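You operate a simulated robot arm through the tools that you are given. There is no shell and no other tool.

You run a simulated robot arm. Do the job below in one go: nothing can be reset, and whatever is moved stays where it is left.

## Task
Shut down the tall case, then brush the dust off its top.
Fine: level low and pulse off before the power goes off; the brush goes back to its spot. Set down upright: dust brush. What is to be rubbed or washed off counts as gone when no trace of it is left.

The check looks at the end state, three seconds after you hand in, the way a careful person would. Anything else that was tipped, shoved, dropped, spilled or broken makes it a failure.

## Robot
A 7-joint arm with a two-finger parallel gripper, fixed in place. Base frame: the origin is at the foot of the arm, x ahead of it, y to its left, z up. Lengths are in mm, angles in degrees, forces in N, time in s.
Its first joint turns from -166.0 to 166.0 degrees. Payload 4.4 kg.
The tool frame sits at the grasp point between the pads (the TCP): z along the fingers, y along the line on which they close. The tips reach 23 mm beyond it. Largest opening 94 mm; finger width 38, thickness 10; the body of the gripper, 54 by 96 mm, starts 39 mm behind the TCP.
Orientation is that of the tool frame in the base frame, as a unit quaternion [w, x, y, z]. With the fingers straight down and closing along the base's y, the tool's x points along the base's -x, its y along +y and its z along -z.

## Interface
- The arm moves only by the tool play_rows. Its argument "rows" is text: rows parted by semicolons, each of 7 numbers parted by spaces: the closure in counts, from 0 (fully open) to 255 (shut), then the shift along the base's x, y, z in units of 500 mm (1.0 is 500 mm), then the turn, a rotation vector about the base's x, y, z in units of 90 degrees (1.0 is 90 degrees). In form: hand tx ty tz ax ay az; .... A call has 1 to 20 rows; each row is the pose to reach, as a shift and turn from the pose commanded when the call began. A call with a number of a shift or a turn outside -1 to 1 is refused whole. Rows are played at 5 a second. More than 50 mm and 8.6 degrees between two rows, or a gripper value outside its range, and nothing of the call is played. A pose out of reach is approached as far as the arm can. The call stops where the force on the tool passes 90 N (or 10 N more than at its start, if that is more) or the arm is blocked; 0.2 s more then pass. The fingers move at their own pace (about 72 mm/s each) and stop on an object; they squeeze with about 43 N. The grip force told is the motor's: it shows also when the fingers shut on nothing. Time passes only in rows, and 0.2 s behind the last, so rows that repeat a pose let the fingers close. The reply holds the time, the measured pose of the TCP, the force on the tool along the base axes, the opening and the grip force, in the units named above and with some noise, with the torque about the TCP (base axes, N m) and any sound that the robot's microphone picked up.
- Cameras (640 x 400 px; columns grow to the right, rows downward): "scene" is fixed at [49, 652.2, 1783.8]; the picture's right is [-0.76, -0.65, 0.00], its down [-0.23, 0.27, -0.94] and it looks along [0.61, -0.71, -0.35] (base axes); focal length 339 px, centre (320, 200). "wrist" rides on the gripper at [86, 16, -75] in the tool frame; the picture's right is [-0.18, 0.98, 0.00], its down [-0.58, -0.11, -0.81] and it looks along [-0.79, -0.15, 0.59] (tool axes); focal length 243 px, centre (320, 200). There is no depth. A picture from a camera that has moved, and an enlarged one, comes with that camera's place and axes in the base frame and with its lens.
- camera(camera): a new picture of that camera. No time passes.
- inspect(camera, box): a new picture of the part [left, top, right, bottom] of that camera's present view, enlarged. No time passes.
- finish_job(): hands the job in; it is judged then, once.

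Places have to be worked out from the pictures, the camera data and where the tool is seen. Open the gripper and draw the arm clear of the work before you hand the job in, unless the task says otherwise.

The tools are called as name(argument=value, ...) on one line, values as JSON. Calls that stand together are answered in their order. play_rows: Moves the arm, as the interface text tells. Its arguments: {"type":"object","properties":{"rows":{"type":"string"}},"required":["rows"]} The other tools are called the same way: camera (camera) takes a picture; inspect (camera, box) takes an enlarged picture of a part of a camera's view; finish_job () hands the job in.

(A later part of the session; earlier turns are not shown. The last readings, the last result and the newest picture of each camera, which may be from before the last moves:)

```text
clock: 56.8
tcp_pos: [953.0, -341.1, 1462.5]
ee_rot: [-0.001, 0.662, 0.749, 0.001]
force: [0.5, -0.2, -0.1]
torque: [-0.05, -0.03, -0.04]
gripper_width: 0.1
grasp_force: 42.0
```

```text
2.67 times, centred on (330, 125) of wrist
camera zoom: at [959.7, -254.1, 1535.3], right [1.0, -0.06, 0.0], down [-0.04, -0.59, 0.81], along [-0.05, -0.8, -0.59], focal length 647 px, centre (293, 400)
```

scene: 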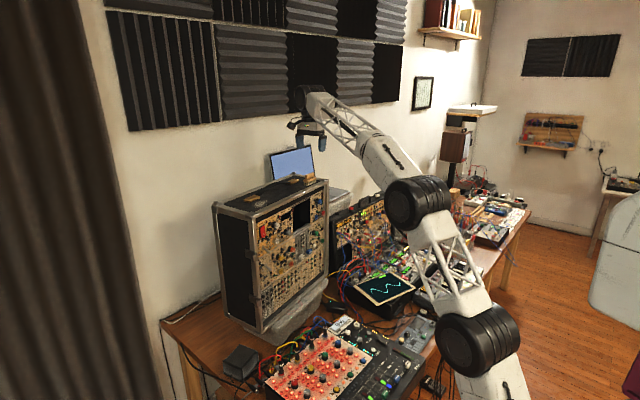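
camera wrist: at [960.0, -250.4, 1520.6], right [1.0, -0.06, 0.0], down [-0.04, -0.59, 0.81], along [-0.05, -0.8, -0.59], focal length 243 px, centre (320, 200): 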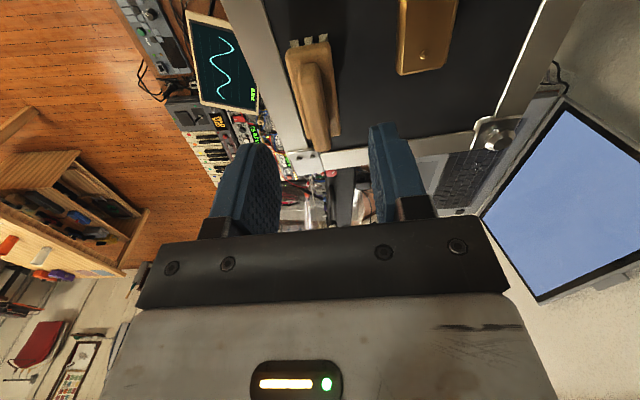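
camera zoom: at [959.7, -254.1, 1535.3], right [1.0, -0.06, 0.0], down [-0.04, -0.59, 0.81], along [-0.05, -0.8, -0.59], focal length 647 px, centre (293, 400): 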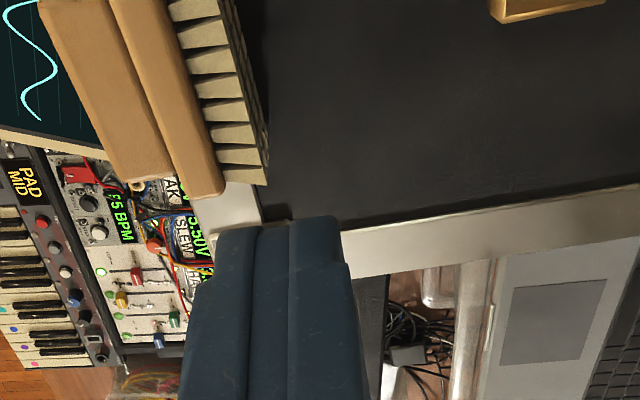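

The brush slipped out: my grip was too shallow, on the rounded top of the handle, and it tipped onto its side near the front edge, bristles to the rear and handle to the front. It's lying still. I'm looking closely to plan a safe recovery.

inspect(camera="scene", box=[306, 172, 338, 192])

inspect(camera="wrist", box=[230, 30, 330, 140])

camera(camera="wrist")

```text
16.00 times, centred on (322, 182) of scene
camera zoom: at [49.0, 652.2, 1783.8], right [-0.76, -0.65, 0.0], down [-0.23, 0.27, -0.94], along [0.61, -0.71, -0.35], focal length 5422 px, centre (288, 488)
```

zoom: 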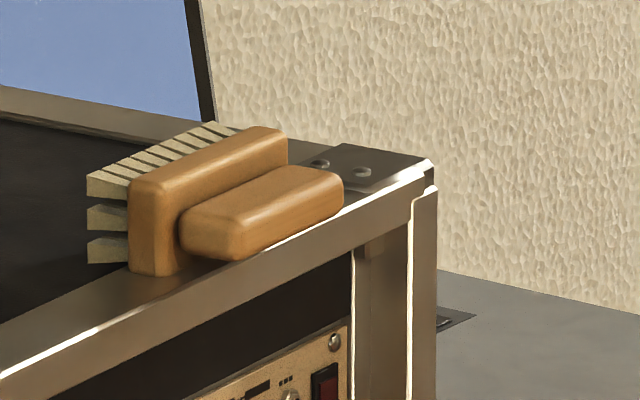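

```text
3.64 times, centred on (280, 85) of wrist
camera zoom: at [959.7, -254.1, 1535.3], right [1.0, -0.06, 0.0], down [-0.04, -0.59, 0.81], along [-0.05, -0.8, -0.59], focal length 882 px, centre (466, 618)
```

zoom: 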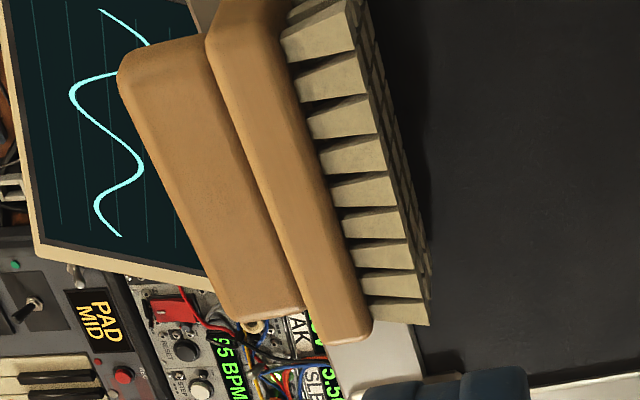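

```text
taken
camera wrist: at [959.7, -254.1, 1535.3], right [1.0, -0.06, 0.0], down [-0.04, -0.59, 0.81], along [-0.05, -0.8, -0.59], focal length 243 px, centre (320, 200)
```

wrist: 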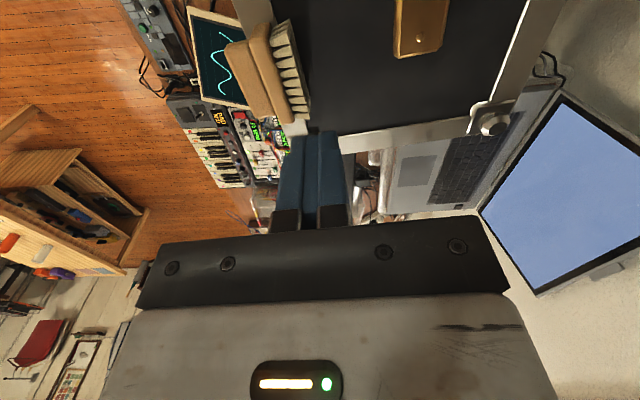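

The brush lies on the front strip with its handle (about x 895–916, y −319 to −368, z 1355–1370) just overhanging the front edge. My plan is to grip the handle by its two ends with the tool horizontal from the front, lift, then pitch the tool down so the brush comes upright. First I'm going up and back, away from it.

play_rows(rows="255 0 0 0.04 0 0 0; 255 -0.02 0 0.08 0 0 0.06; 255 -0.055 -0.006 0.116 0 0 0.14; 255 -0.09 -0.012 0.116 0 0 0.22; 255 -0.125 -0.018 0.116 0 0 0.3; 255 -0.16 -0.024 0.116 0 0 0.39; 200 -0.195 -0.03 0.116 0 0 0.48; 120 -0.23 -0.036 0.116 0 0 0.57; 50 -0.265 -0.042 0.116 0 0 0.66; 50 -0.3 -0.048 0.116 0 0 0.75; 50 -0.345 -0.053 0.116 0 0 0.85; 50 -0.386 -0.058 0.116 0 0 0.943; 50 -0.386 -0.058 0.116 0 0 0.943")

inspect(camera="wrist", box=[200, 60, 440, 220])

inspect(camera="scene", box=[296, 165, 344, 195])

```text
refused: row 11 steps farther than a row can; nothing moved
```

```text
2.50 times, centred on (320, 140) of wrist
camera zoom: at [959.7, -254.1, 1535.3], right [1.0, -0.06, 0.0], down [-0.04, -0.59, 0.81], along [-0.05, -0.8, -0.59], focal length 606 px, centre (320, 350)
```

zoom: 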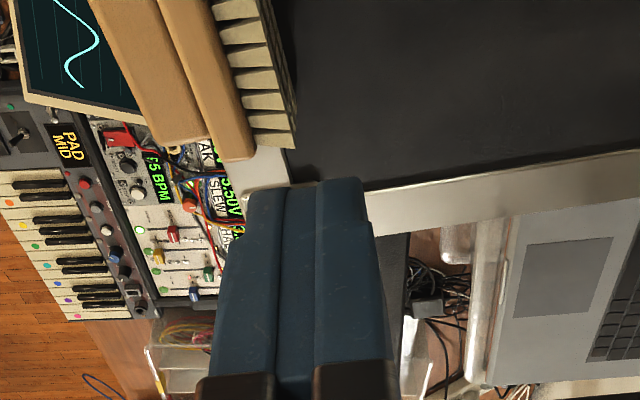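

```text
13.33 times, centred on (320, 180) of scene
camera zoom: at [49.0, 652.2, 1783.8], right [-0.76, -0.65, 0.0], down [-0.23, 0.27, -0.94], along [0.61, -0.71, -0.35], focal length 4519 px, centre (320, 467)
```

zoom: 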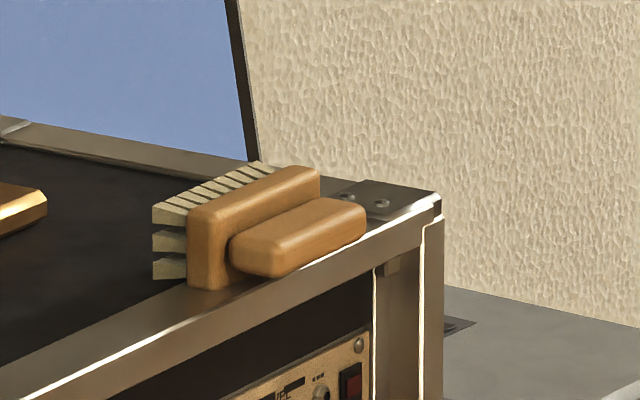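

The call was refused because one turning step exceeded the limit, so nothing moved. I'm resending with even steps.

play_rows(rows="255 0 0 0.04 0 0 0; 255 -0.02 0 0.08 0 0 0.07; 255 -0.055 -0.006 0.116 0 0 0.15; 255 -0.09 -0.012 0.116 0 0 0.23; 255 -0.125 -0.018 0.116 0 0 0.31; 255 -0.16 -0.024 0.116 0 0 0.39; 200 -0.195 -0.03 0.116 0 0 0.47; 120 -0.23 -0.036 0.116 0 0 0.55; 50 -0.265 -0.042 0.116 0 0 0.63; 50 -0.3 -0.048 0.116 0 0 0.71; 50 -0.33 -0.05 0.116 0 0 0.79; 50 -0.36 -0.054 0.116 0 0 0.87; 50 -0.386 -0.058 0.116 0 0 0.943; 50 -0.386 -0.058 0.116 0 0 0.943")

inspect(camera="wrist", box=[200, 60, 440, 220])

inspect(camera="scene", box=[296, 165, 344, 195])

```text
clock: 59.8
tcp_pos: [759.3, -370.9, 1521.2]
ee_rot: [0.0, -0.018, 1.0, 0.001]
force: [0.5, 0.5, 0.2]
torque: [0.01, 0.02, 0.01]
gripper_width: 75.6
grasp_force: 0.1
```

```text
2.50 times, centred on (320, 140) of wrist
camera zoom: at [674.1, -357.4, 1595.2], right [0.15, 0.99, 0.0], down [0.59, -0.09, 0.81], along [0.8, -0.12, -0.59], focal length 606 px, centre (320, 350)
```

zoom: 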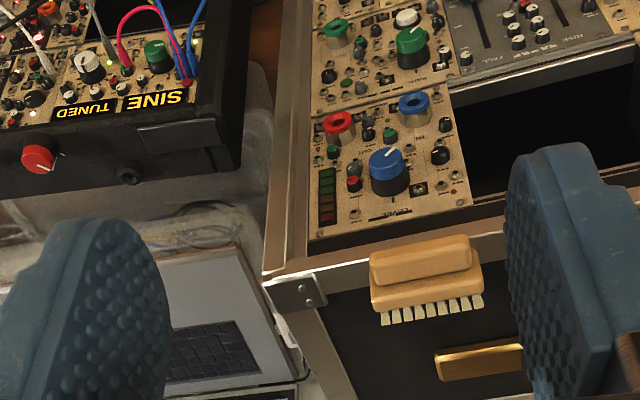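

```text
13.33 times, centred on (320, 180) of scene
camera zoom: at [49.0, 652.2, 1783.8], right [-0.76, -0.65, 0.0], down [-0.23, 0.27, -0.94], along [0.61, -0.71, -0.35], focal length 4519 px, centre (320, 467)
```

zoom: 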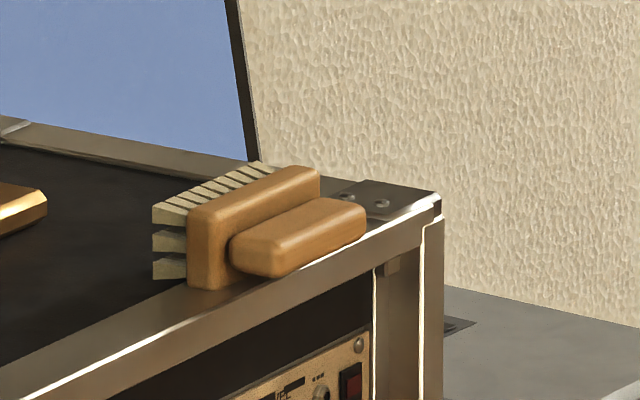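

The brush is still stable on the strip, and this front view shows it well. I'm zooming in to locate the handle ends and the strip's front edge.

inspect(camera="wrist", box=[325, 140, 395, 200])

inspect(camera="scene", box=[308, 174, 330, 190])

```text
6.67 times, centred on (360, 170) of wrist
camera zoom: at [674.1, -357.4, 1595.2], right [0.15, 0.99, 0.0], down [0.59, -0.09, 0.81], along [0.8, -0.12, -0.59], focal length 1618 px, centre (53, 400)
```

zoom: 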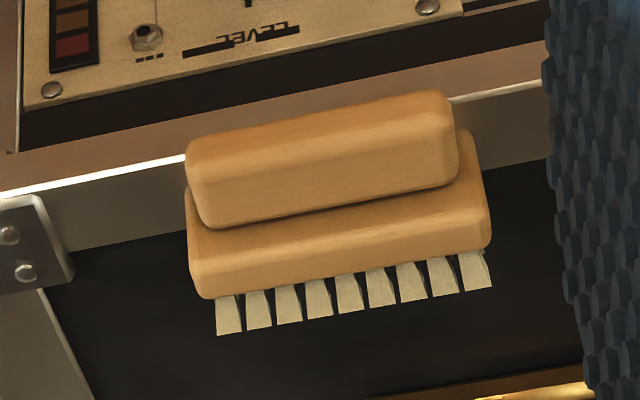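

```text
16.00 times, centred on (319, 182) of scene
camera zoom: at [49.0, 652.2, 1783.8], right [-0.76, -0.65, 0.0], down [-0.23, 0.27, -0.94], along [0.61, -0.71, -0.35], focal length 5422 px, centre (336, 488)
```

zoom: 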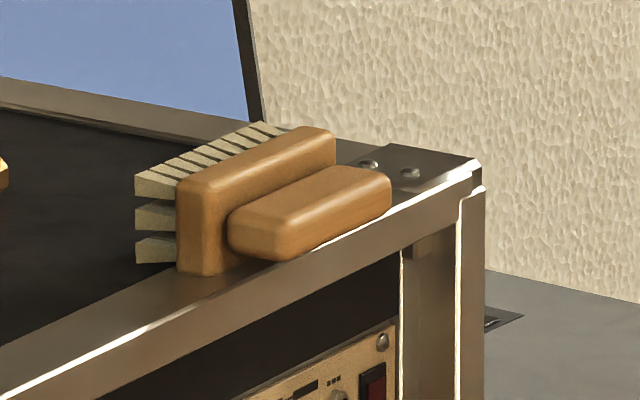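

Both views agree closely now: the lying block spans x≈912–926, y≈−308 to −366, z≈1357–1383, right at the strip's front edge, yawed 7°. I'll grip it by the block's two flat ends with the tool horizontal, and I'm moving to a stand-off 80 mm in front.

play_rows(rows="65 0.0103 0.0036 -0.0237 0.0067 -0.0831 0.0037; 65 0.0205 0.0073 -0.0474 0.0135 -0.1662 0.0075; 65 0.0308 0.0109 -0.0711 0.0202 -0.2493 0.0112; 65 0.0411 0.0145 -0.0948 0.0269 -0.3324 0.015; 65 0.0513 0.0182 -0.1185 0.0336 -0.4155 0.0187; 65 0.0616 0.0218 -0.1422 0.0404 -0.4986 0.0225; 65 0.0719 0.0254 -0.1659 0.0471 -0.5816 0.0262; 65 0.0821 0.0291 -0.1896 0.0538 -0.6647 0.0299; 65 0.0924 0.0327 -0.2133 0.0605 -0.7478 0.0337; 65 0.1027 0.0363 -0.237 0.0673 -0.8309 0.0374; 65 0.1129 0.04 -0.2607 0.074 -0.914 0.0412; 65 0.1232 0.0436 -0.2844 0.0807 -0.9971 0.0449; 65 0.1232 0.0436 -0.2844 0.0807 -0.9971 0.0449")

camera(camera="wrist")

inspect(camera="scene", box=[296, 160, 376, 210])

```text
clock: 62.6
tcp_pos: [821.9, -349.5, 1379.4]
ee_rot: [0.706, -0.044, 0.706, 0.045]
force: [0.1, 0.3, 0.8]
torque: [0.0, -0.03, 0.02]
gripper_width: 69.8
grasp_force: 0.1
```

```text
taken
camera wrist: at [746.3, -342.5, 1292.2], right [-0.12, 0.97, 0.19], down [-0.79, -0.21, 0.58], along [0.61, -0.08, 0.79], focal length 243 px, centre (320, 200)
```

wrist: 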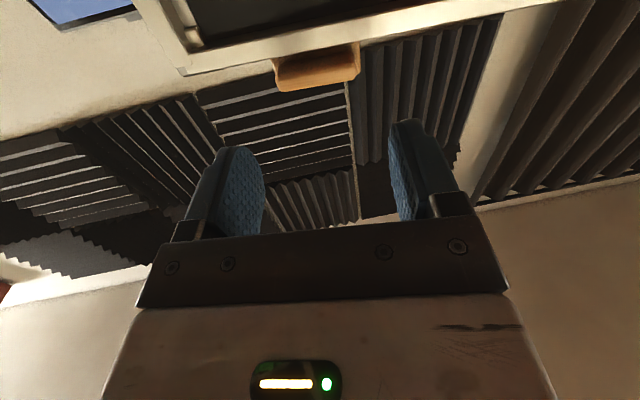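

```text
8.00 times, centred on (336, 185) of scene
camera zoom: at [49.0, 652.2, 1783.8], right [-0.76, -0.65, 0.0], down [-0.23, 0.27, -0.94], along [0.61, -0.71, -0.35], focal length 2711 px, centre (192, 320)
```

zoom: 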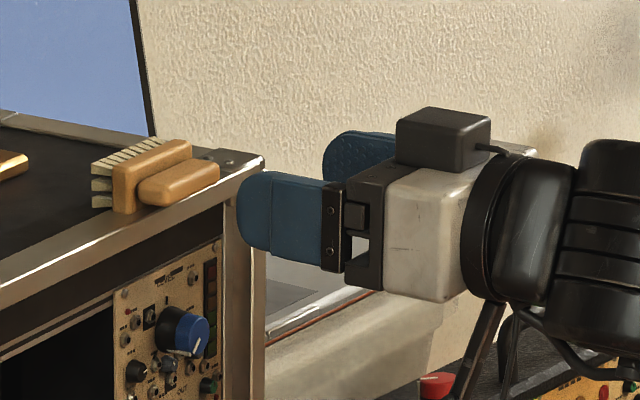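

I'm at the stand-off. From below, the wrist camera shows the handle overhanging the frame, so I'm zooming to check lateral centring and height against the frame.

inspect(camera="wrist", box=[250, 20, 390, 110])

inspect(camera="scene", box=[304, 170, 336, 200])

```text
4.44 times, centred on (320, 65) of wrist
camera zoom: at [746.3, -342.5, 1292.2], right [-0.12, 0.97, 0.19], down [-0.79, -0.21, 0.58], along [0.61, -0.08, 0.79], focal length 1078 px, centre (320, 800)
```

zoom: 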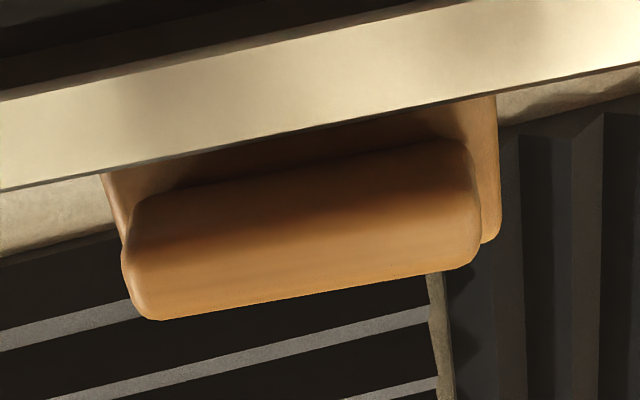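

```text
13.33 times, centred on (320, 185) of scene
camera zoom: at [49.0, 652.2, 1783.8], right [-0.76, -0.65, 0.0], down [-0.23, 0.27, -0.94], along [0.61, -0.71, -0.35], focal length 4519 px, centre (320, 400)
```

zoom: 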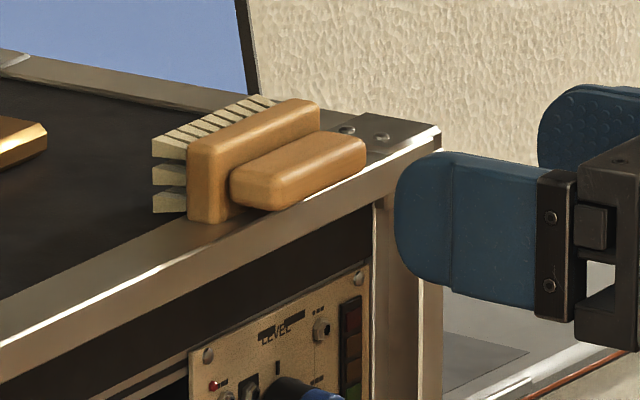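

Everything checks out: the block centre is on the tool axis within 1 mm, the frame top is at z≈1356.5, and the fingers' lower edge at 1360 clears it. I'm sliding forward 79 mm so the fingers flank the block ends.

play_rows(rows="65 0.03 0.0038 0 0 0 0; 65 0.06 0.0075 0 0 0 0; 65 0.09 0.0113 0 0 0 0; 65 0.115 0.0144 0 0 0 0; 65 0.135 0.0169 0 0 0 0; 65 0.148 0.0186 0 0 0 0; 65 0.157 0.0197 0 0 0 0; 65 0.157 0.0197 0 0 0 0")

inspect(camera="scene", box=[304, 165, 344, 195])

inspect(camera="wrist", box=[220, 60, 420, 200])

```text
clock: 64.4
tcp_pos: [899.6, -339.9, 1378.4]
ee_rot: [0.705, -0.043, 0.706, 0.045]
force: [-0.2, 0.1, 0.1]
torque: [-0.05, 0.0, -0.04]
gripper_width: 70.1
grasp_force: 0.1
```

```text
13.33 times, centred on (324, 180) of scene
camera zoom: at [49.0, 652.2, 1783.8], right [-0.76, -0.65, 0.0], down [-0.23, 0.27, -0.94], along [0.61, -0.71, -0.35], focal length 4519 px, centre (267, 467)
```

zoom: 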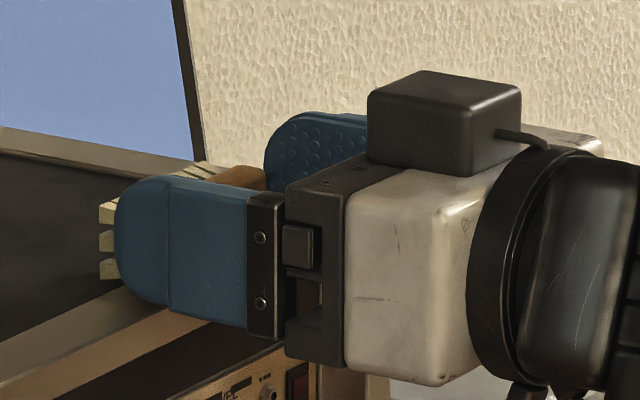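

```text
2.86 times, centred on (320, 130) of wrist
camera zoom: at [824.8, -332.1, 1292.2], right [-0.12, 0.97, 0.19], down [-0.79, -0.21, 0.58], along [0.61, -0.08, 0.79], focal length 693 px, centre (320, 400)
```

zoom: 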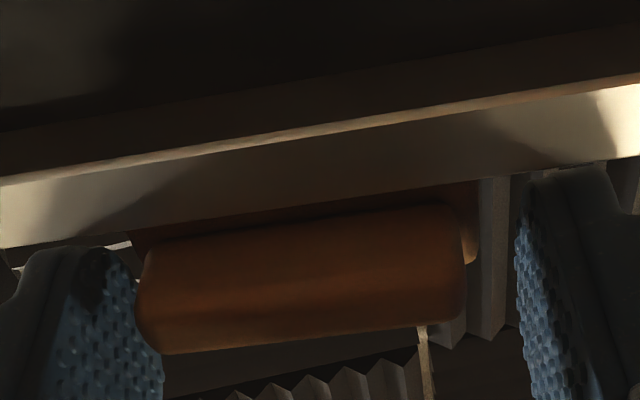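

The fingers flank the block and sit about 2 mm off centre toward +y. I'm shifting 2 mm toward −y and then closing gradually.

play_rows(rows="65 0.0005 -0.004 0 0 0 0; 75 0.0005 -0.004 0 0 0 0; 85 0.0005 -0.004 0 0 0 0; 92 0.0005 -0.004 0 0 0 0; 100 0.0005 -0.004 0 0 0 0; 110 0.0005 -0.004 0 0 0 0; 255 0.0005 -0.004 0 0 0 0; 255 0.0005 -0.004 0 0 0 0; 255 0.0005 -0.004 0 0 0 0")

inspect(camera="scene", box=[304, 165, 344, 195])

inspect(camera="wrist", box=[220, 60, 420, 200])

```text
clock: 66.4
tcp_pos: [899.8, -341.1, 1378.2]
ee_rot: [0.705, -0.043, 0.706, 0.044]
force: [-0.1, 0.3, 1.2]
torque: [-0.05, -0.05, -0.01]
gripper_width: 58.8
grasp_force: 42.7
```

```text
13.33 times, centred on (324, 180) of scene
camera zoom: at [49.0, 652.2, 1783.8], right [-0.76, -0.65, 0.0], down [-0.23, 0.27, -0.94], along [0.61, -0.71, -0.35], focal length 4519 px, centre (267, 467)
```

zoom: 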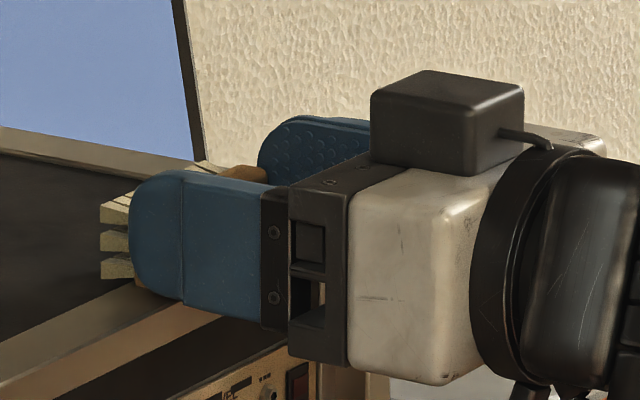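

```text
2.86 times, centred on (320, 130) of wrist
camera zoom: at [825.2, -334.1, 1291.9], right [-0.12, 0.97, 0.19], down [-0.79, -0.21, 0.58], along [0.61, -0.08, 0.79], focal length 693 px, centre (320, 400)
```

zoom: 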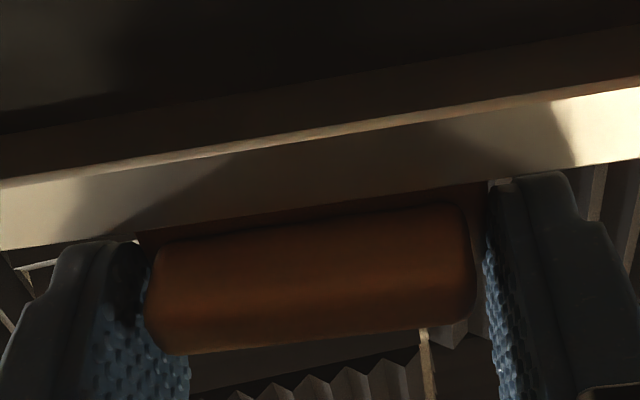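

The block is gripped at 58.8 mm. I'm lifting very slowly by 6 mm first and checking that it comes along.

play_rows(rows="255 0 0 0.003 0 0 0; 255 0 0 0.006 0 0 0; 255 0 0 0.009 0 0 0; 255 0 0 0.012 0 0 0; 255 0 0 0.012 0 0 0")

inspect(camera="scene", box=[304, 165, 344, 195])

inspect(camera="wrist", box=[220, 60, 420, 200])

```text
clock: 67.6
tcp_pos: [899.9, -341.7, 1384.3]
ee_rot: [0.706, -0.043, 0.706, 0.043]
force: [0.5, -0.1, 0.1]
torque: [0.0, 0.0, 0.0]
gripper_width: 58.8
grasp_force: 43.0
```

```text
13.33 times, centred on (324, 180) of scene
camera zoom: at [49.0, 652.2, 1783.8], right [-0.76, -0.65, 0.0], down [-0.23, 0.27, -0.94], along [0.61, -0.71, -0.35], focal length 4519 px, centre (267, 467)
```

zoom: 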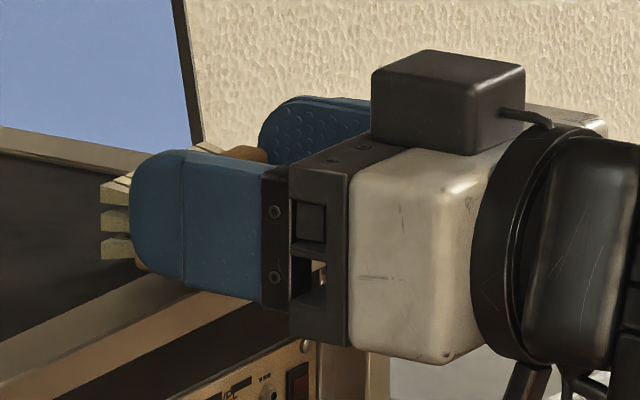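

```text
2.86 times, centred on (320, 130) of wrist
camera zoom: at [825.0, -334.1, 1298.1], right [-0.12, 0.97, 0.19], down [-0.79, -0.21, 0.58], along [0.61, -0.08, 0.79], focal length 693 px, centre (320, 400)
```

zoom: 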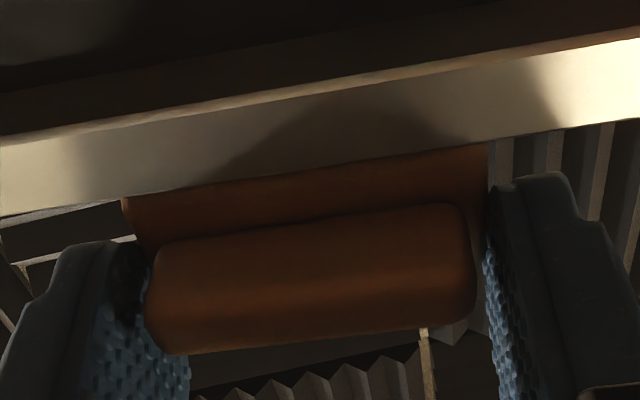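

The brush lifted cleanly with the fingers. I'm raising it 100 mm, slowly.

play_rows(rows="255 0 0 0.02 0 0 0; 255 0 0 0.04 0 0 0; 255 0 0 0.06 0 0 0; 255 0 0 0.08 0 0 0; 255 0 0 0.1 0 0 0; 255 0 0 0.12 0 0 0; 255 0 0 0.14 0 0 0; 255 0 0 0.16 0 0 0; 255 0 0 0.18 0 0 0; 255 0 0 0.2 0 0 0; 255 0 0 0.2 0 0 0")

play_rows(rows="255 0 0 0 -0.0104 0.0827 0; 255 0 0 0 -0.0209 0.1654 0; 255 0 0 0 -0.0313 0.248 0; 255 0 0 0 -0.0418 0.3307 0; 255 0 0 0 -0.0522 0.4134 0; 255 0 0 0 -0.0627 0.4961 0; 255 0 0 0 -0.0731 0.5787 0; 255 0 0 0 -0.0835 0.6614 0; 255 0 0 0 -0.094 0.7441 0; 255 0 0 0 -0.1044 0.8268 0; 255 0 0 0 -0.1149 0.9094 0; 255 0 0 0 -0.1253 0.9921 0; 255 0 0 0 -0.1253 0.9921 0")

inspect(camera="scene", box=[270, 130, 350, 190])

camera(camera="wrist")

```text
clock: 70.0
tcp_pos: [899.9, -342.8, 1483.8]
ee_rot: [0.705, -0.043, 0.707, 0.045]
force: [-0.7, 0.5, -0.5]
torque: [0.03, 0.0, 0.01]
gripper_width: 58.9
grasp_force: 43.2
```

```text
clock: 72.8
tcp_pos: [900.1, -341.5, 1485.3]
ee_rot: [-0.002, -0.062, 0.998, -0.002]
force: [0.1, 0.4, -0.9]
torque: [-0.03, 0.01, 0.0]
gripper_width: 58.7
grasp_force: 43.1
```

```text
6.67 times, centred on (310, 160) of scene
camera zoom: at [49.0, 652.2, 1783.8], right [-0.76, -0.65, 0.0], down [-0.23, 0.27, -0.94], along [0.61, -0.71, -0.35], focal length 2259 px, centre (387, 467)
```

zoom: 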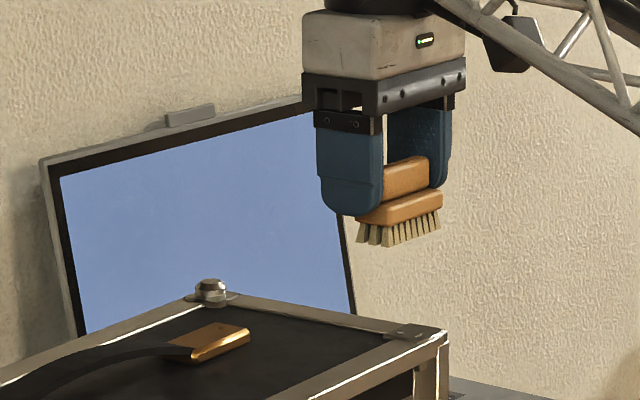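

```text
taken
camera wrist: at [813.4, -335.2, 1559.3], right [0.06, 1.0, 0.0], down [0.59, -0.04, 0.81], along [0.8, -0.05, -0.59], focal length 243 px, centre (320, 200)
```

wrist: 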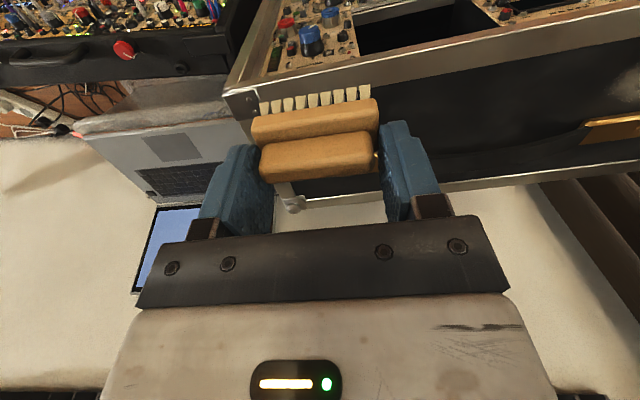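

The brush is now held upright with bristles down. I'm moving left and slightly back to where the wrist camera can see the dust beside the brush.

play_rows(rows="255 -0.015 0.033 0.004 0 0 0; 255 -0.03 0.066 0.008 0 0 0; 255 -0.045 0.099 0.011 0 0 0; 255 -0.06 0.132 0.015 0 0 0; 255 -0.075 0.165 0.019 0 0 0; 255 -0.09 0.198 0.023 0 0 0; 255 -0.105 0.231 0.026 0 0 0; 255 -0.12 0.263 0.03 0 0 0; 255 -0.12 0.263 0.03 0 0 0")

camera(camera="wrist")

inspect(camera="wrist", box=[390, 70, 590, 195])

inspect(camera="scene", box=[235, 175, 310, 215])

```text
clock: 74.8
tcp_pos: [839.1, -209.2, 1501.7]
ee_rot: [-0.001, -0.062, 0.998, 0.0]
force: [-0.6, 0.5, -0.1]
torque: [0.0, -0.01, -0.03]
gripper_width: 58.8
grasp_force: 42.9
```

```text
taken
camera wrist: at [752.7, -203.4, 1575.0], right [0.06, 1.0, 0.0], down [0.59, -0.04, 0.81], along [0.8, -0.05, -0.59], focal length 243 px, centre (320, 200)
```

wrist: 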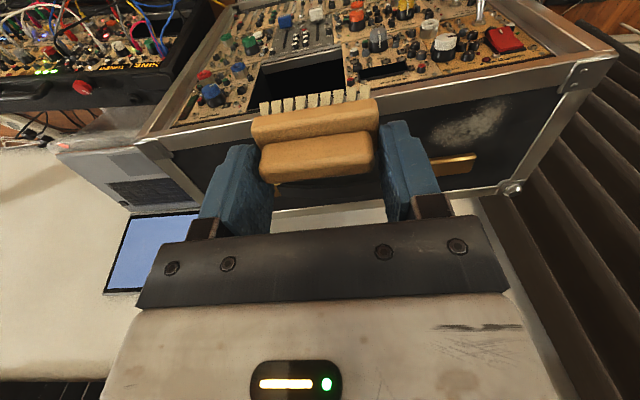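

```text
3.20 times, centred on (490, 132) of wrist
camera zoom: at [752.7, -203.4, 1575.0], right [0.06, 1.0, 0.0], down [0.59, -0.04, 0.81], along [0.8, -0.05, -0.59], focal length 776 px, centre (-224, 416)
```

zoom: 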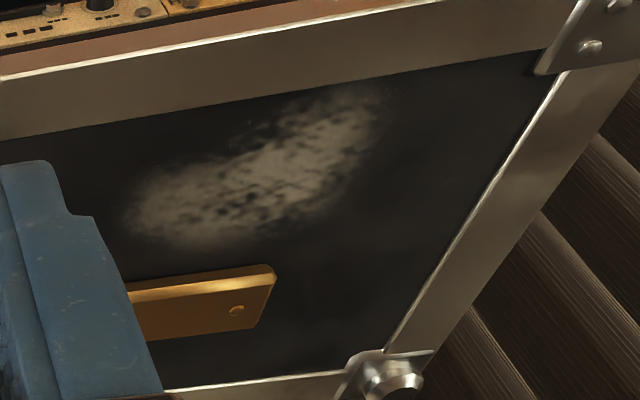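

```text
8.53 times, centred on (272, 195) of scene
camera zoom: at [49.0, 652.2, 1783.8], right [-0.76, -0.65, 0.0], down [-0.23, 0.27, -0.94], along [0.61, -0.71, -0.35], focal length 2892 px, centre (725, 243)
```

zoom: 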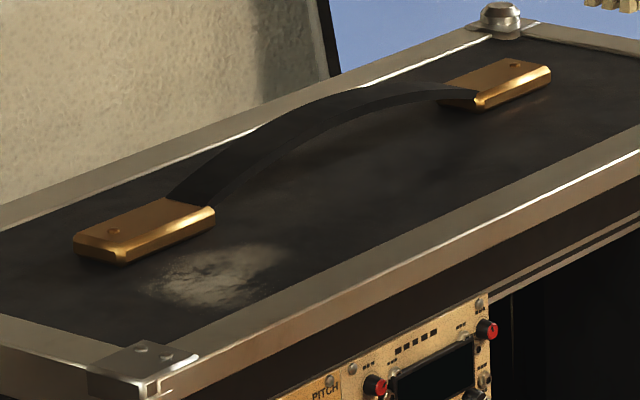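

The dust spans about x 895–958, y −95 to −18, with the bracket front at x≈970, the front strip's inner edge at x≈892 and the left strip at y≈+28. The brush centre sits about 8 mm toward me from the TCP with bristle tips about 38 mm below it. I'm moving above the dust at a safe height.

play_rows(rows="255 0.024 0.038 0 0 0 0; 255 0.048 0.076 0 0 0 0; 255 0.072 0.114 0 0 0 0; 255 0.096 0.152 -0.02 0 0 0; 255 0.12 0.19 -0.045 0 0 0; 255 0.144 0.228 -0.07 0 0 0; 255 0.168 0.266 -0.1 0 0 0; 255 0.192 0.304 -0.124 0 0 0; 255 0.192 0.304 -0.124 0 0 0")

inspect(camera="scene", box=[235, 165, 315, 215])

camera(camera="wrist")

```text
clock: 76.8
tcp_pos: [936.4, -58.4, 1436.9]
ee_rot: [-0.001, -0.062, 0.998, 0.0]
force: [-0.7, 0.7, -0.1]
torque: [0.04, 0.02, -0.01]
gripper_width: 58.9
grasp_force: 43.1
```

```text
8.00 times, centred on (275, 190) of scene
camera zoom: at [49.0, 652.2, 1783.8], right [-0.76, -0.65, 0.0], down [-0.23, 0.27, -0.94], along [0.61, -0.71, -0.35], focal length 2711 px, centre (680, 280)
```

zoom: 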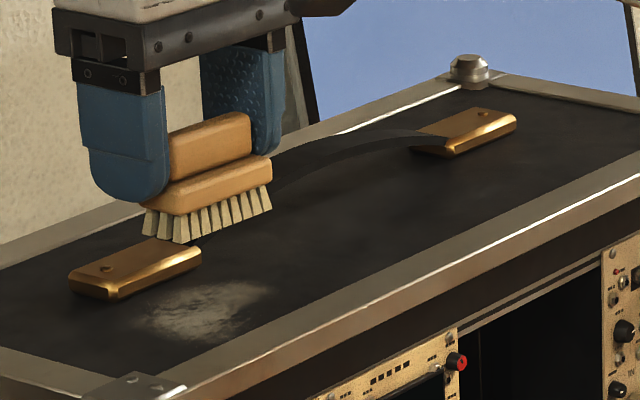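

```text
taken
camera wrist: at [849.4, -52.3, 1511.6], right [0.06, 1.0, 0.0], down [0.59, -0.04, 0.81], along [0.8, -0.05, -0.59], focal length 243 px, centre (320, 200)
```

wrist: 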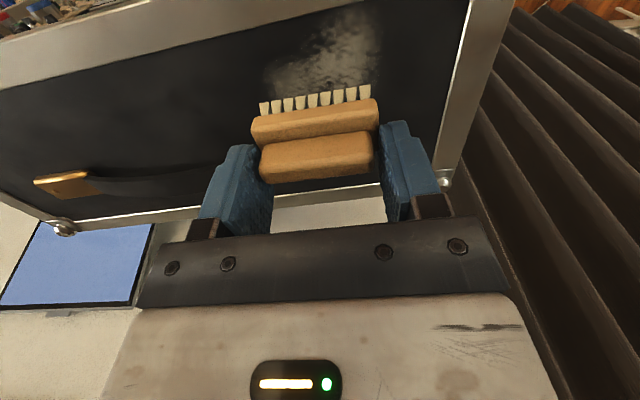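

The picture confirms the dust lies right below and in front of the brush. I'm descending, slowing near the expected contact height of about 1394, to feel the surface.

play_rows(rows="255 0 0 -0.03 0 0 0; 255 0 0 -0.055 0 0 0; 255 0 0 -0.07 0 0 0; 255 0 0 -0.078 0 0 0; 255 0 0 -0.08 0 0 0; 255 0 0 -0.08 0 0 0")

inspect(camera="scene", box=[235, 170, 305, 215])

inspect(camera="wrist", box=[220, 0, 420, 130])

```text
clock: 78.2
tcp_pos: [936.4, -57.7, 1397.0]
ee_rot: [-0.001, -0.063, 0.998, 0.0]
force: [0.1, -0.6, 0.5]
torque: [-0.04, 0.0, 0.01]
gripper_width: 58.8
grasp_force: 42.4
```

```text
8.89 times, centred on (270, 192) of scene
camera zoom: at [49.0, 652.2, 1783.8], right [-0.76, -0.65, 0.0], down [-0.23, 0.27, -0.94], along [0.61, -0.71, -0.35], focal length 3012 px, centre (764, 267)
```

zoom: 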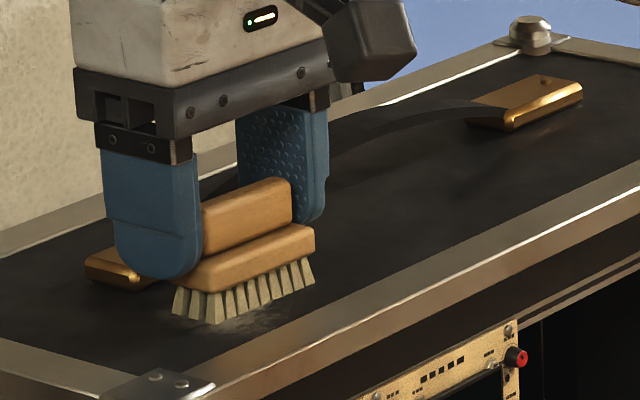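

```text
3.08 times, centred on (320, 65) of wrist
camera zoom: at [849.8, -51.6, 1471.5], right [0.06, 1.0, 0.0], down [0.59, -0.04, 0.81], along [0.8, -0.05, -0.59], focal length 746 px, centre (320, 615)
```

zoom: 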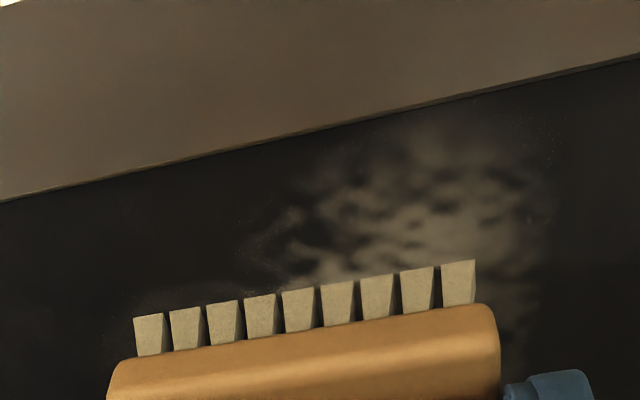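

Almost touching. I'm going down in 1 mm steps to find contact.

play_rows(rows="255 0 0 -0.002 0 0 0; 255 0 0 -0.004 0 0 0; 255 0 0 -0.006 0 0 0; 255 0 0 -0.006 0 0 0")

play_rows(rows="255 0 0 -0.002 0 0 0; 255 0 0 -0.002 0 0 0")

play_rows(rows="255 0 0 -0.002 0 0 0; 255 0 0 -0.002 0 0 0")

inspect(camera="scene", box=[235, 170, 305, 215])

```text
clock: 79.2
tcp_pos: [935.7, -57.8, 1397.4]
ee_rot: [0.002, -0.062, 0.998, -0.001]
force: [2.7, 6.2, 30.2]
torque: [-0.06, 0.17, 0.01]
gripper_width: 58.9
grasp_force: 43.1
```

```text
clock: 79.8
tcp_pos: [936.0, -58.9, 1395.5]
ee_rot: [0.0, -0.062, 0.998, -0.001]
force: [-3.9, 6.6, 39.0]
torque: [0.08, 0.39, -0.1]
gripper_width: 59.1
grasp_force: 43.5
```

```text
clock: 80.4
tcp_pos: [936.2, -58.8, 1394.8]
ee_rot: [0.001, -0.062, 0.998, 0.0]
force: [-7.7, 7.6, 49.8]
torque: [-0.45, 0.19, -0.08]
gripper_width: 58.9
grasp_force: 42.8
```

```text
8.89 times, centred on (270, 192) of scene
camera zoom: at [49.0, 652.2, 1783.8], right [-0.76, -0.65, 0.0], down [-0.23, 0.27, -0.94], along [0.61, -0.71, -0.35], focal length 3012 px, centre (764, 267)
```

zoom: 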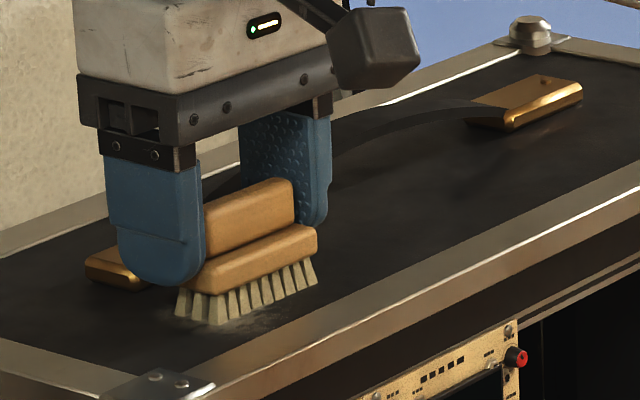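

Contact begins at TCP z≈1397 with about 10 N per mm. I'm easing to about 1.5 mm of press (about 15 N) and making a first back-and-forth stroke along the case's width to see how the dust reacts.

play_rows(rows="255 0 0 0.007 0 0 0; 255 -0.005 0.0397 0.007 0 0 0; 255 -0.0105 0.0833 0.007 0 0 0; 255 -0.005 0.0397 0.007 0 0 0; 255 0 0 0.007 0 0 0; 255 0.005 -0.0397 0.007 0 0 0; 255 0.0105 -0.0833 0.007 0 0 0; 255 0.005 -0.0397 0.007 0 0 0; 255 0 0 0.007 0 0 0; 255 -0.005 0.0397 0.007 0 0 0; 255 -0.0105 0.0833 0.007 0 0 0; 255 -0.005 0.0397 0.007 0 0 0; 255 0 0 0.007 0 0 0")

inspect(camera="scene", box=[235, 170, 305, 215])

inspect(camera="wrist", box=[220, 0, 420, 130])

```text
clock: 83.2
tcp_pos: [937.9, -58.7, 1396.6]
ee_rot: [-0.001, -0.062, 0.998, 0.0]
force: [-0.4, -0.6, -1.0]
torque: [0.03, 0.01, 0.0]
gripper_width: 58.9
grasp_force: 43.1
```

```text
8.89 times, centred on (270, 192) of scene
camera zoom: at [49.0, 652.2, 1783.8], right [-0.76, -0.65, 0.0], down [-0.23, 0.27, -0.94], along [0.61, -0.71, -0.35], focal length 3012 px, centre (764, 267)
```

zoom: 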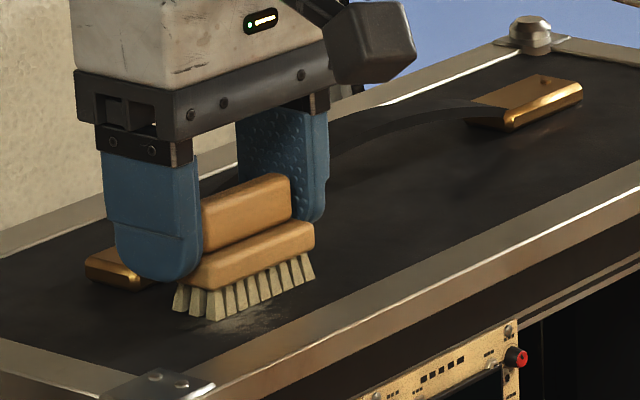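

```text
3.08 times, centred on (320, 65) of wrist
camera zoom: at [850.8, -52.5, 1470.3], right [0.06, 1.0, 0.0], down [0.59, -0.04, 0.81], along [0.8, -0.05, -0.59], focal length 746 px, centre (320, 615)
```

zoom: 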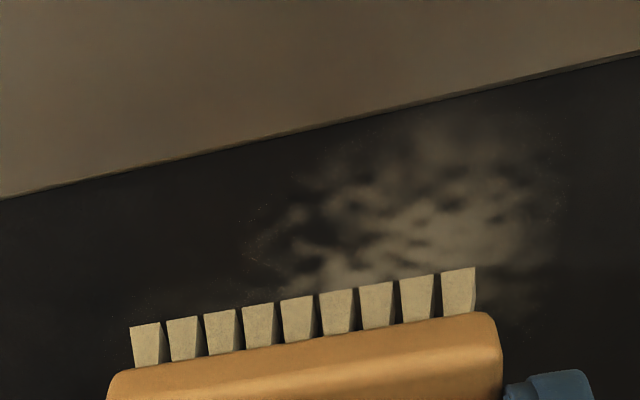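

The end force is about zero, because the earlier press nudged the brush up a little in the grip, so this stroke was mostly too light. I'm lowering in 1 mm steps to regain about 10–15 N.

play_rows(rows="255 0 0 -0.002 0 0 0; 255 0 0 -0.002 0 0 0")

play_rows(rows="255 0 0 -0.002 0 0 0; 255 0 0 -0.002 0 0 0")

```text
clock: 83.8
tcp_pos: [937.5, -58.7, 1395.9]
ee_rot: [0.0, -0.062, 0.998, 0.0]
force: [-1.3, -0.2, -0.2]
torque: [0.02, 0.0, 0.02]
gripper_width: 58.8
grasp_force: 42.7
```

```text
clock: 84.4
tcp_pos: [936.5, -58.8, 1394.5]
ee_rot: [0.0, -0.062, 0.998, 0.0]
force: [4.3, -1.4, 5.5]
torque: [-0.2, -0.22, 0.13]
gripper_width: 58.7
grasp_force: 42.8
```

Contact again at about 5 N. I'm adding 0.8 mm and stroking the same lane back and forth.

play_rows(rows="255 0 0 -0.0016 0 0 0; 255 -0.005 0.0397 -0.0016 0 0 0; 255 -0.0105 0.0833 -0.0016 0 0 0; 255 -0.005 0.0397 -0.0016 0 0 0; 255 0 0 -0.0016 0 0 0; 255 0.005 -0.0397 -0.0016 0 0 0; 255 0.0105 -0.0833 -0.0016 0 0 0; 255 0.005 -0.0397 -0.0016 0 0 0; 255 0 0 -0.0016 0 0 0; 255 0 0 -0.0016 0 0 0")

inspect(camera="wrist", box=[220, 0, 420, 130])

inspect(camera="scene", box=[240, 180, 300, 215])

```text
clock: 85.8
tcp_pos: [939.5, -72.7, 1394.1]
ee_rot: [0.001, -0.062, 0.998, -0.002]
force: [0.4, 0.5, -0.2]
torque: [0.0, -0.03, 0.03]
gripper_width: 58.9
grasp_force: 42.9
stopped in row 6: the force on the tool passed its limit at 129 N (the readings are from after the stop); the commanded pose is now the measured one
```

```text
3.08 times, centred on (320, 65) of wrist
camera zoom: at [851.3, -66.8, 1468.8], right [0.06, 1.0, 0.0], down [0.59, -0.03, 0.81], along [0.81, -0.05, -0.59], focal length 746 px, centre (320, 615)
```

zoom: 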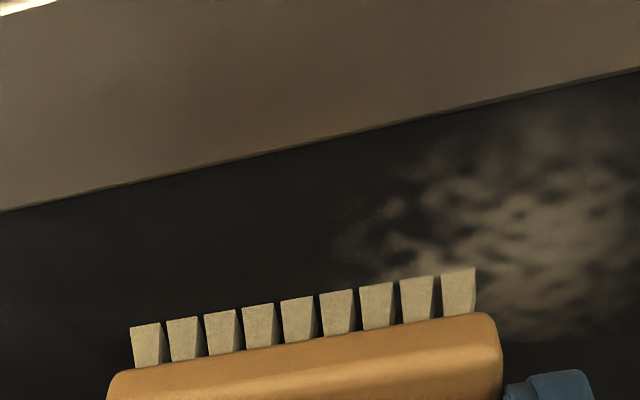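

```text
10.67 times, centred on (270, 198) of scene
camera zoom: at [49.0, 652.2, 1783.8], right [-0.76, -0.65, 0.0], down [-0.23, 0.27, -0.94], along [0.61, -0.71, -0.35], focal length 3615 px, centre (853, 227)
```

zoom: 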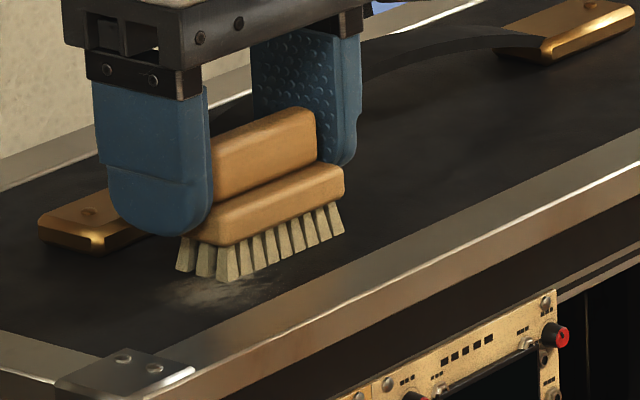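

A force spike stopped the stroke, but the brush hasn't shifted in the grip and the lane it covered already looks clean, so light contact is enough. I'm continuing with slower, much lighter strokes, finding the contact gently first.

play_rows(rows="255 0 0 -0.001 0 0 0; 255 0 0 -0.001 0 0 0")

play_rows(rows="255 0 0 -0.001 0 0 0; 255 0 0 -0.001 0 0 0")

```text
clock: 86.4
tcp_pos: [940.0, -72.0, 1393.7]
ee_rot: [0.001, -0.062, 0.998, 0.0]
force: [-3.0, 3.7, 9.2]
torque: [-0.19, -0.07, -0.03]
gripper_width: 58.7
grasp_force: 42.8
```

```text
clock: 87.0
tcp_pos: [938.5, -73.0, 1394.6]
ee_rot: [0.0, -0.061, 0.998, -0.001]
force: [11.7, -0.6, 20.8]
torque: [-0.5, -0.56, 0.32]
gripper_width: 59.0
grasp_force: 42.6
```

Contact is stiff here (about 20 N/mm), so I'm lifting 0.8 mm to barely touching and sweeping the next lane 12 mm nearer to me at about 35 mm/s.

play_rows(rows="255 -0.0119 -0.0015 0.0016 0 0 0; 255 -0.0238 -0.003 0.0016 0 0 0; 255 -0.022 -0.0169 0.0016 0 0 0; 255 -0.0203 -0.0308 0.0016 0 0 0; 255 -0.0185 -0.0447 0.0016 0 0 0; 255 -0.0168 -0.0586 0.0016 0 0 0; 255 -0.0185 -0.0447 0.0016 0 0 0; 255 -0.0203 -0.0308 0.0016 0 0 0; 255 -0.022 -0.0169 0.0016 0 0 0; 255 -0.0238 -0.003 0.0016 0 0 0; 255 -0.0256 0.0109 0.0016 0 0 0; 255 -0.0273 0.0248 0.0016 0 0 0; 255 -0.0291 0.0387 0.0016 0 0 0; 255 -0.0308 0.0526 0.0016 0 0 0; 255 -0.0326 0.0664 0.0016 0 0 0; 255 -0.0343 0.0803 0.0016 0 0 0; 255 -0.0361 0.0942 0.0016 0 0 0; 255 -0.0378 0.1081 0.0016 0 0 0; 255 -0.0378 0.1081 0.0016 0 0 0")

inspect(camera="wrist", box=[180, 0, 420, 160])

inspect(camera="scene", box=[240, 180, 300, 215])

```text
clock: 91.0
tcp_pos: [920.1, -19.7, 1394.3]
ee_rot: [0.0, -0.062, 0.998, -0.001]
force: [0.5, -1.7, 6.5]
torque: [0.0, 0.04, -0.01]
gripper_width: 58.5
grasp_force: 43.3
```

```text
2.50 times, centred on (300, 80) of wrist
camera zoom: at [832.8, -13.1, 1468.5], right [0.06, 1.0, 0.0], down [0.59, -0.04, 0.81], along [0.81, -0.05, -0.59], focal length 606 px, centre (370, 500)
```

zoom: 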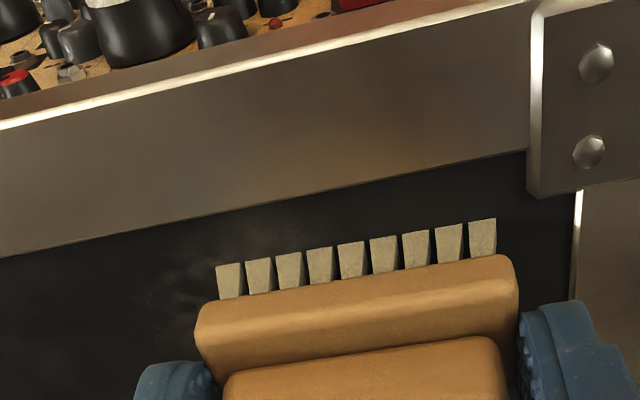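

```text
10.67 times, centred on (270, 198) of scene
camera zoom: at [49.0, 652.2, 1783.8], right [-0.76, -0.65, 0.0], down [-0.23, 0.27, -0.94], along [0.61, -0.71, -0.35], focal length 3615 px, centre (853, 227)
```

zoom: 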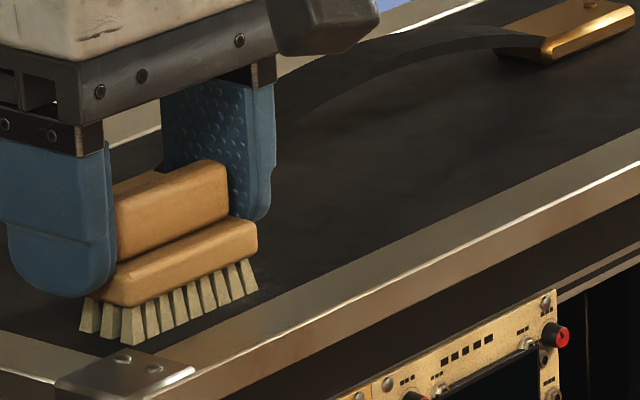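

That lane came clean at about 6 N. I'm shifting 9 mm closer to the front strip and sweeping back the other way.

play_rows(rows="255 -0.009 -0.0012 0 0 0 0; 255 -0.0179 -0.0023 0 0 0 0; 255 -0.0161 -0.0162 0 0 0 0; 255 -0.0144 -0.0301 0 0 0 0; 255 -0.0126 -0.044 0 0 0 0; 255 -0.0109 -0.0579 0 0 0 0; 255 -0.0091 -0.0717 0 0 0 0; 255 -0.0074 -0.0856 0 0 0 0; 255 -0.0056 -0.0995 0 0 0 0; 255 -0.0039 -0.1134 0 0 0 0; 255 -0.0021 -0.1273 0 0 0 0; 255 -0.0004 -0.1412 0 0 0 0; 255 0.0014 -0.1551 0 0 0 0; 255 0.0032 -0.169 0 0 0 0; 255 0.0032 -0.169 0 0 0 0")

inspect(camera="wrist", box=[200, 0, 520, 200])

inspect(camera="scene", box=[240, 180, 300, 215])

```text
clock: 94.2
tcp_pos: [920.4, -104.0, 1395.2]
ee_rot: [0.001, -0.062, 0.998, -0.001]
force: [0.1, 2.2, 5.4]
torque: [0.06, 0.03, 0.01]
gripper_width: 58.8
grasp_force: 43.3
```

```text
2.00 times, centred on (360, 100) of wrist
camera zoom: at [833.3, -97.3, 1468.4], right [0.06, 1.0, 0.0], down [0.59, -0.04, 0.81], along [0.81, -0.05, -0.59], focal length 485 px, centre (240, 400)
```

zoom: 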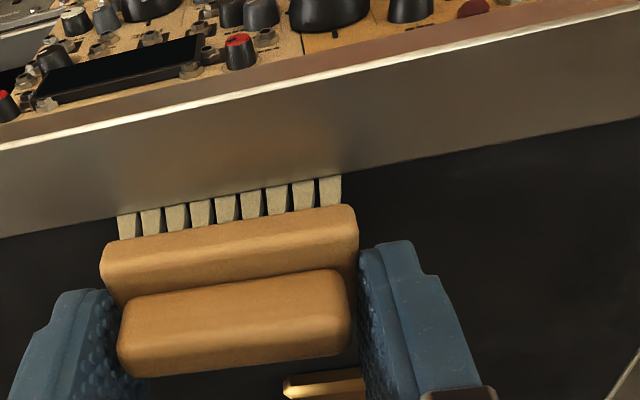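

```text
10.67 times, centred on (270, 198) of scene
camera zoom: at [49.0, 652.2, 1783.8], right [-0.76, -0.65, 0.0], down [-0.23, 0.27, -0.94], along [0.61, -0.71, -0.35], focal length 3615 px, centre (853, 227)
```

zoom: 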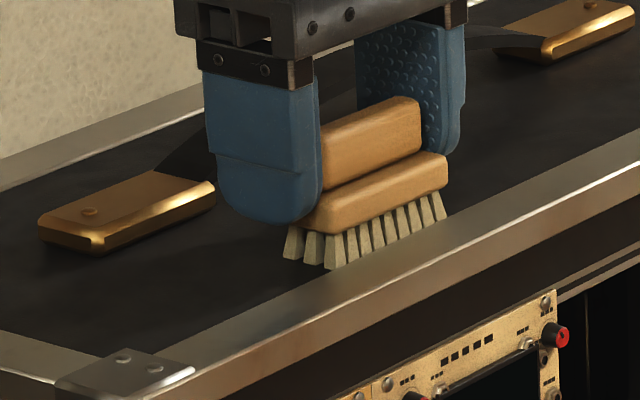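

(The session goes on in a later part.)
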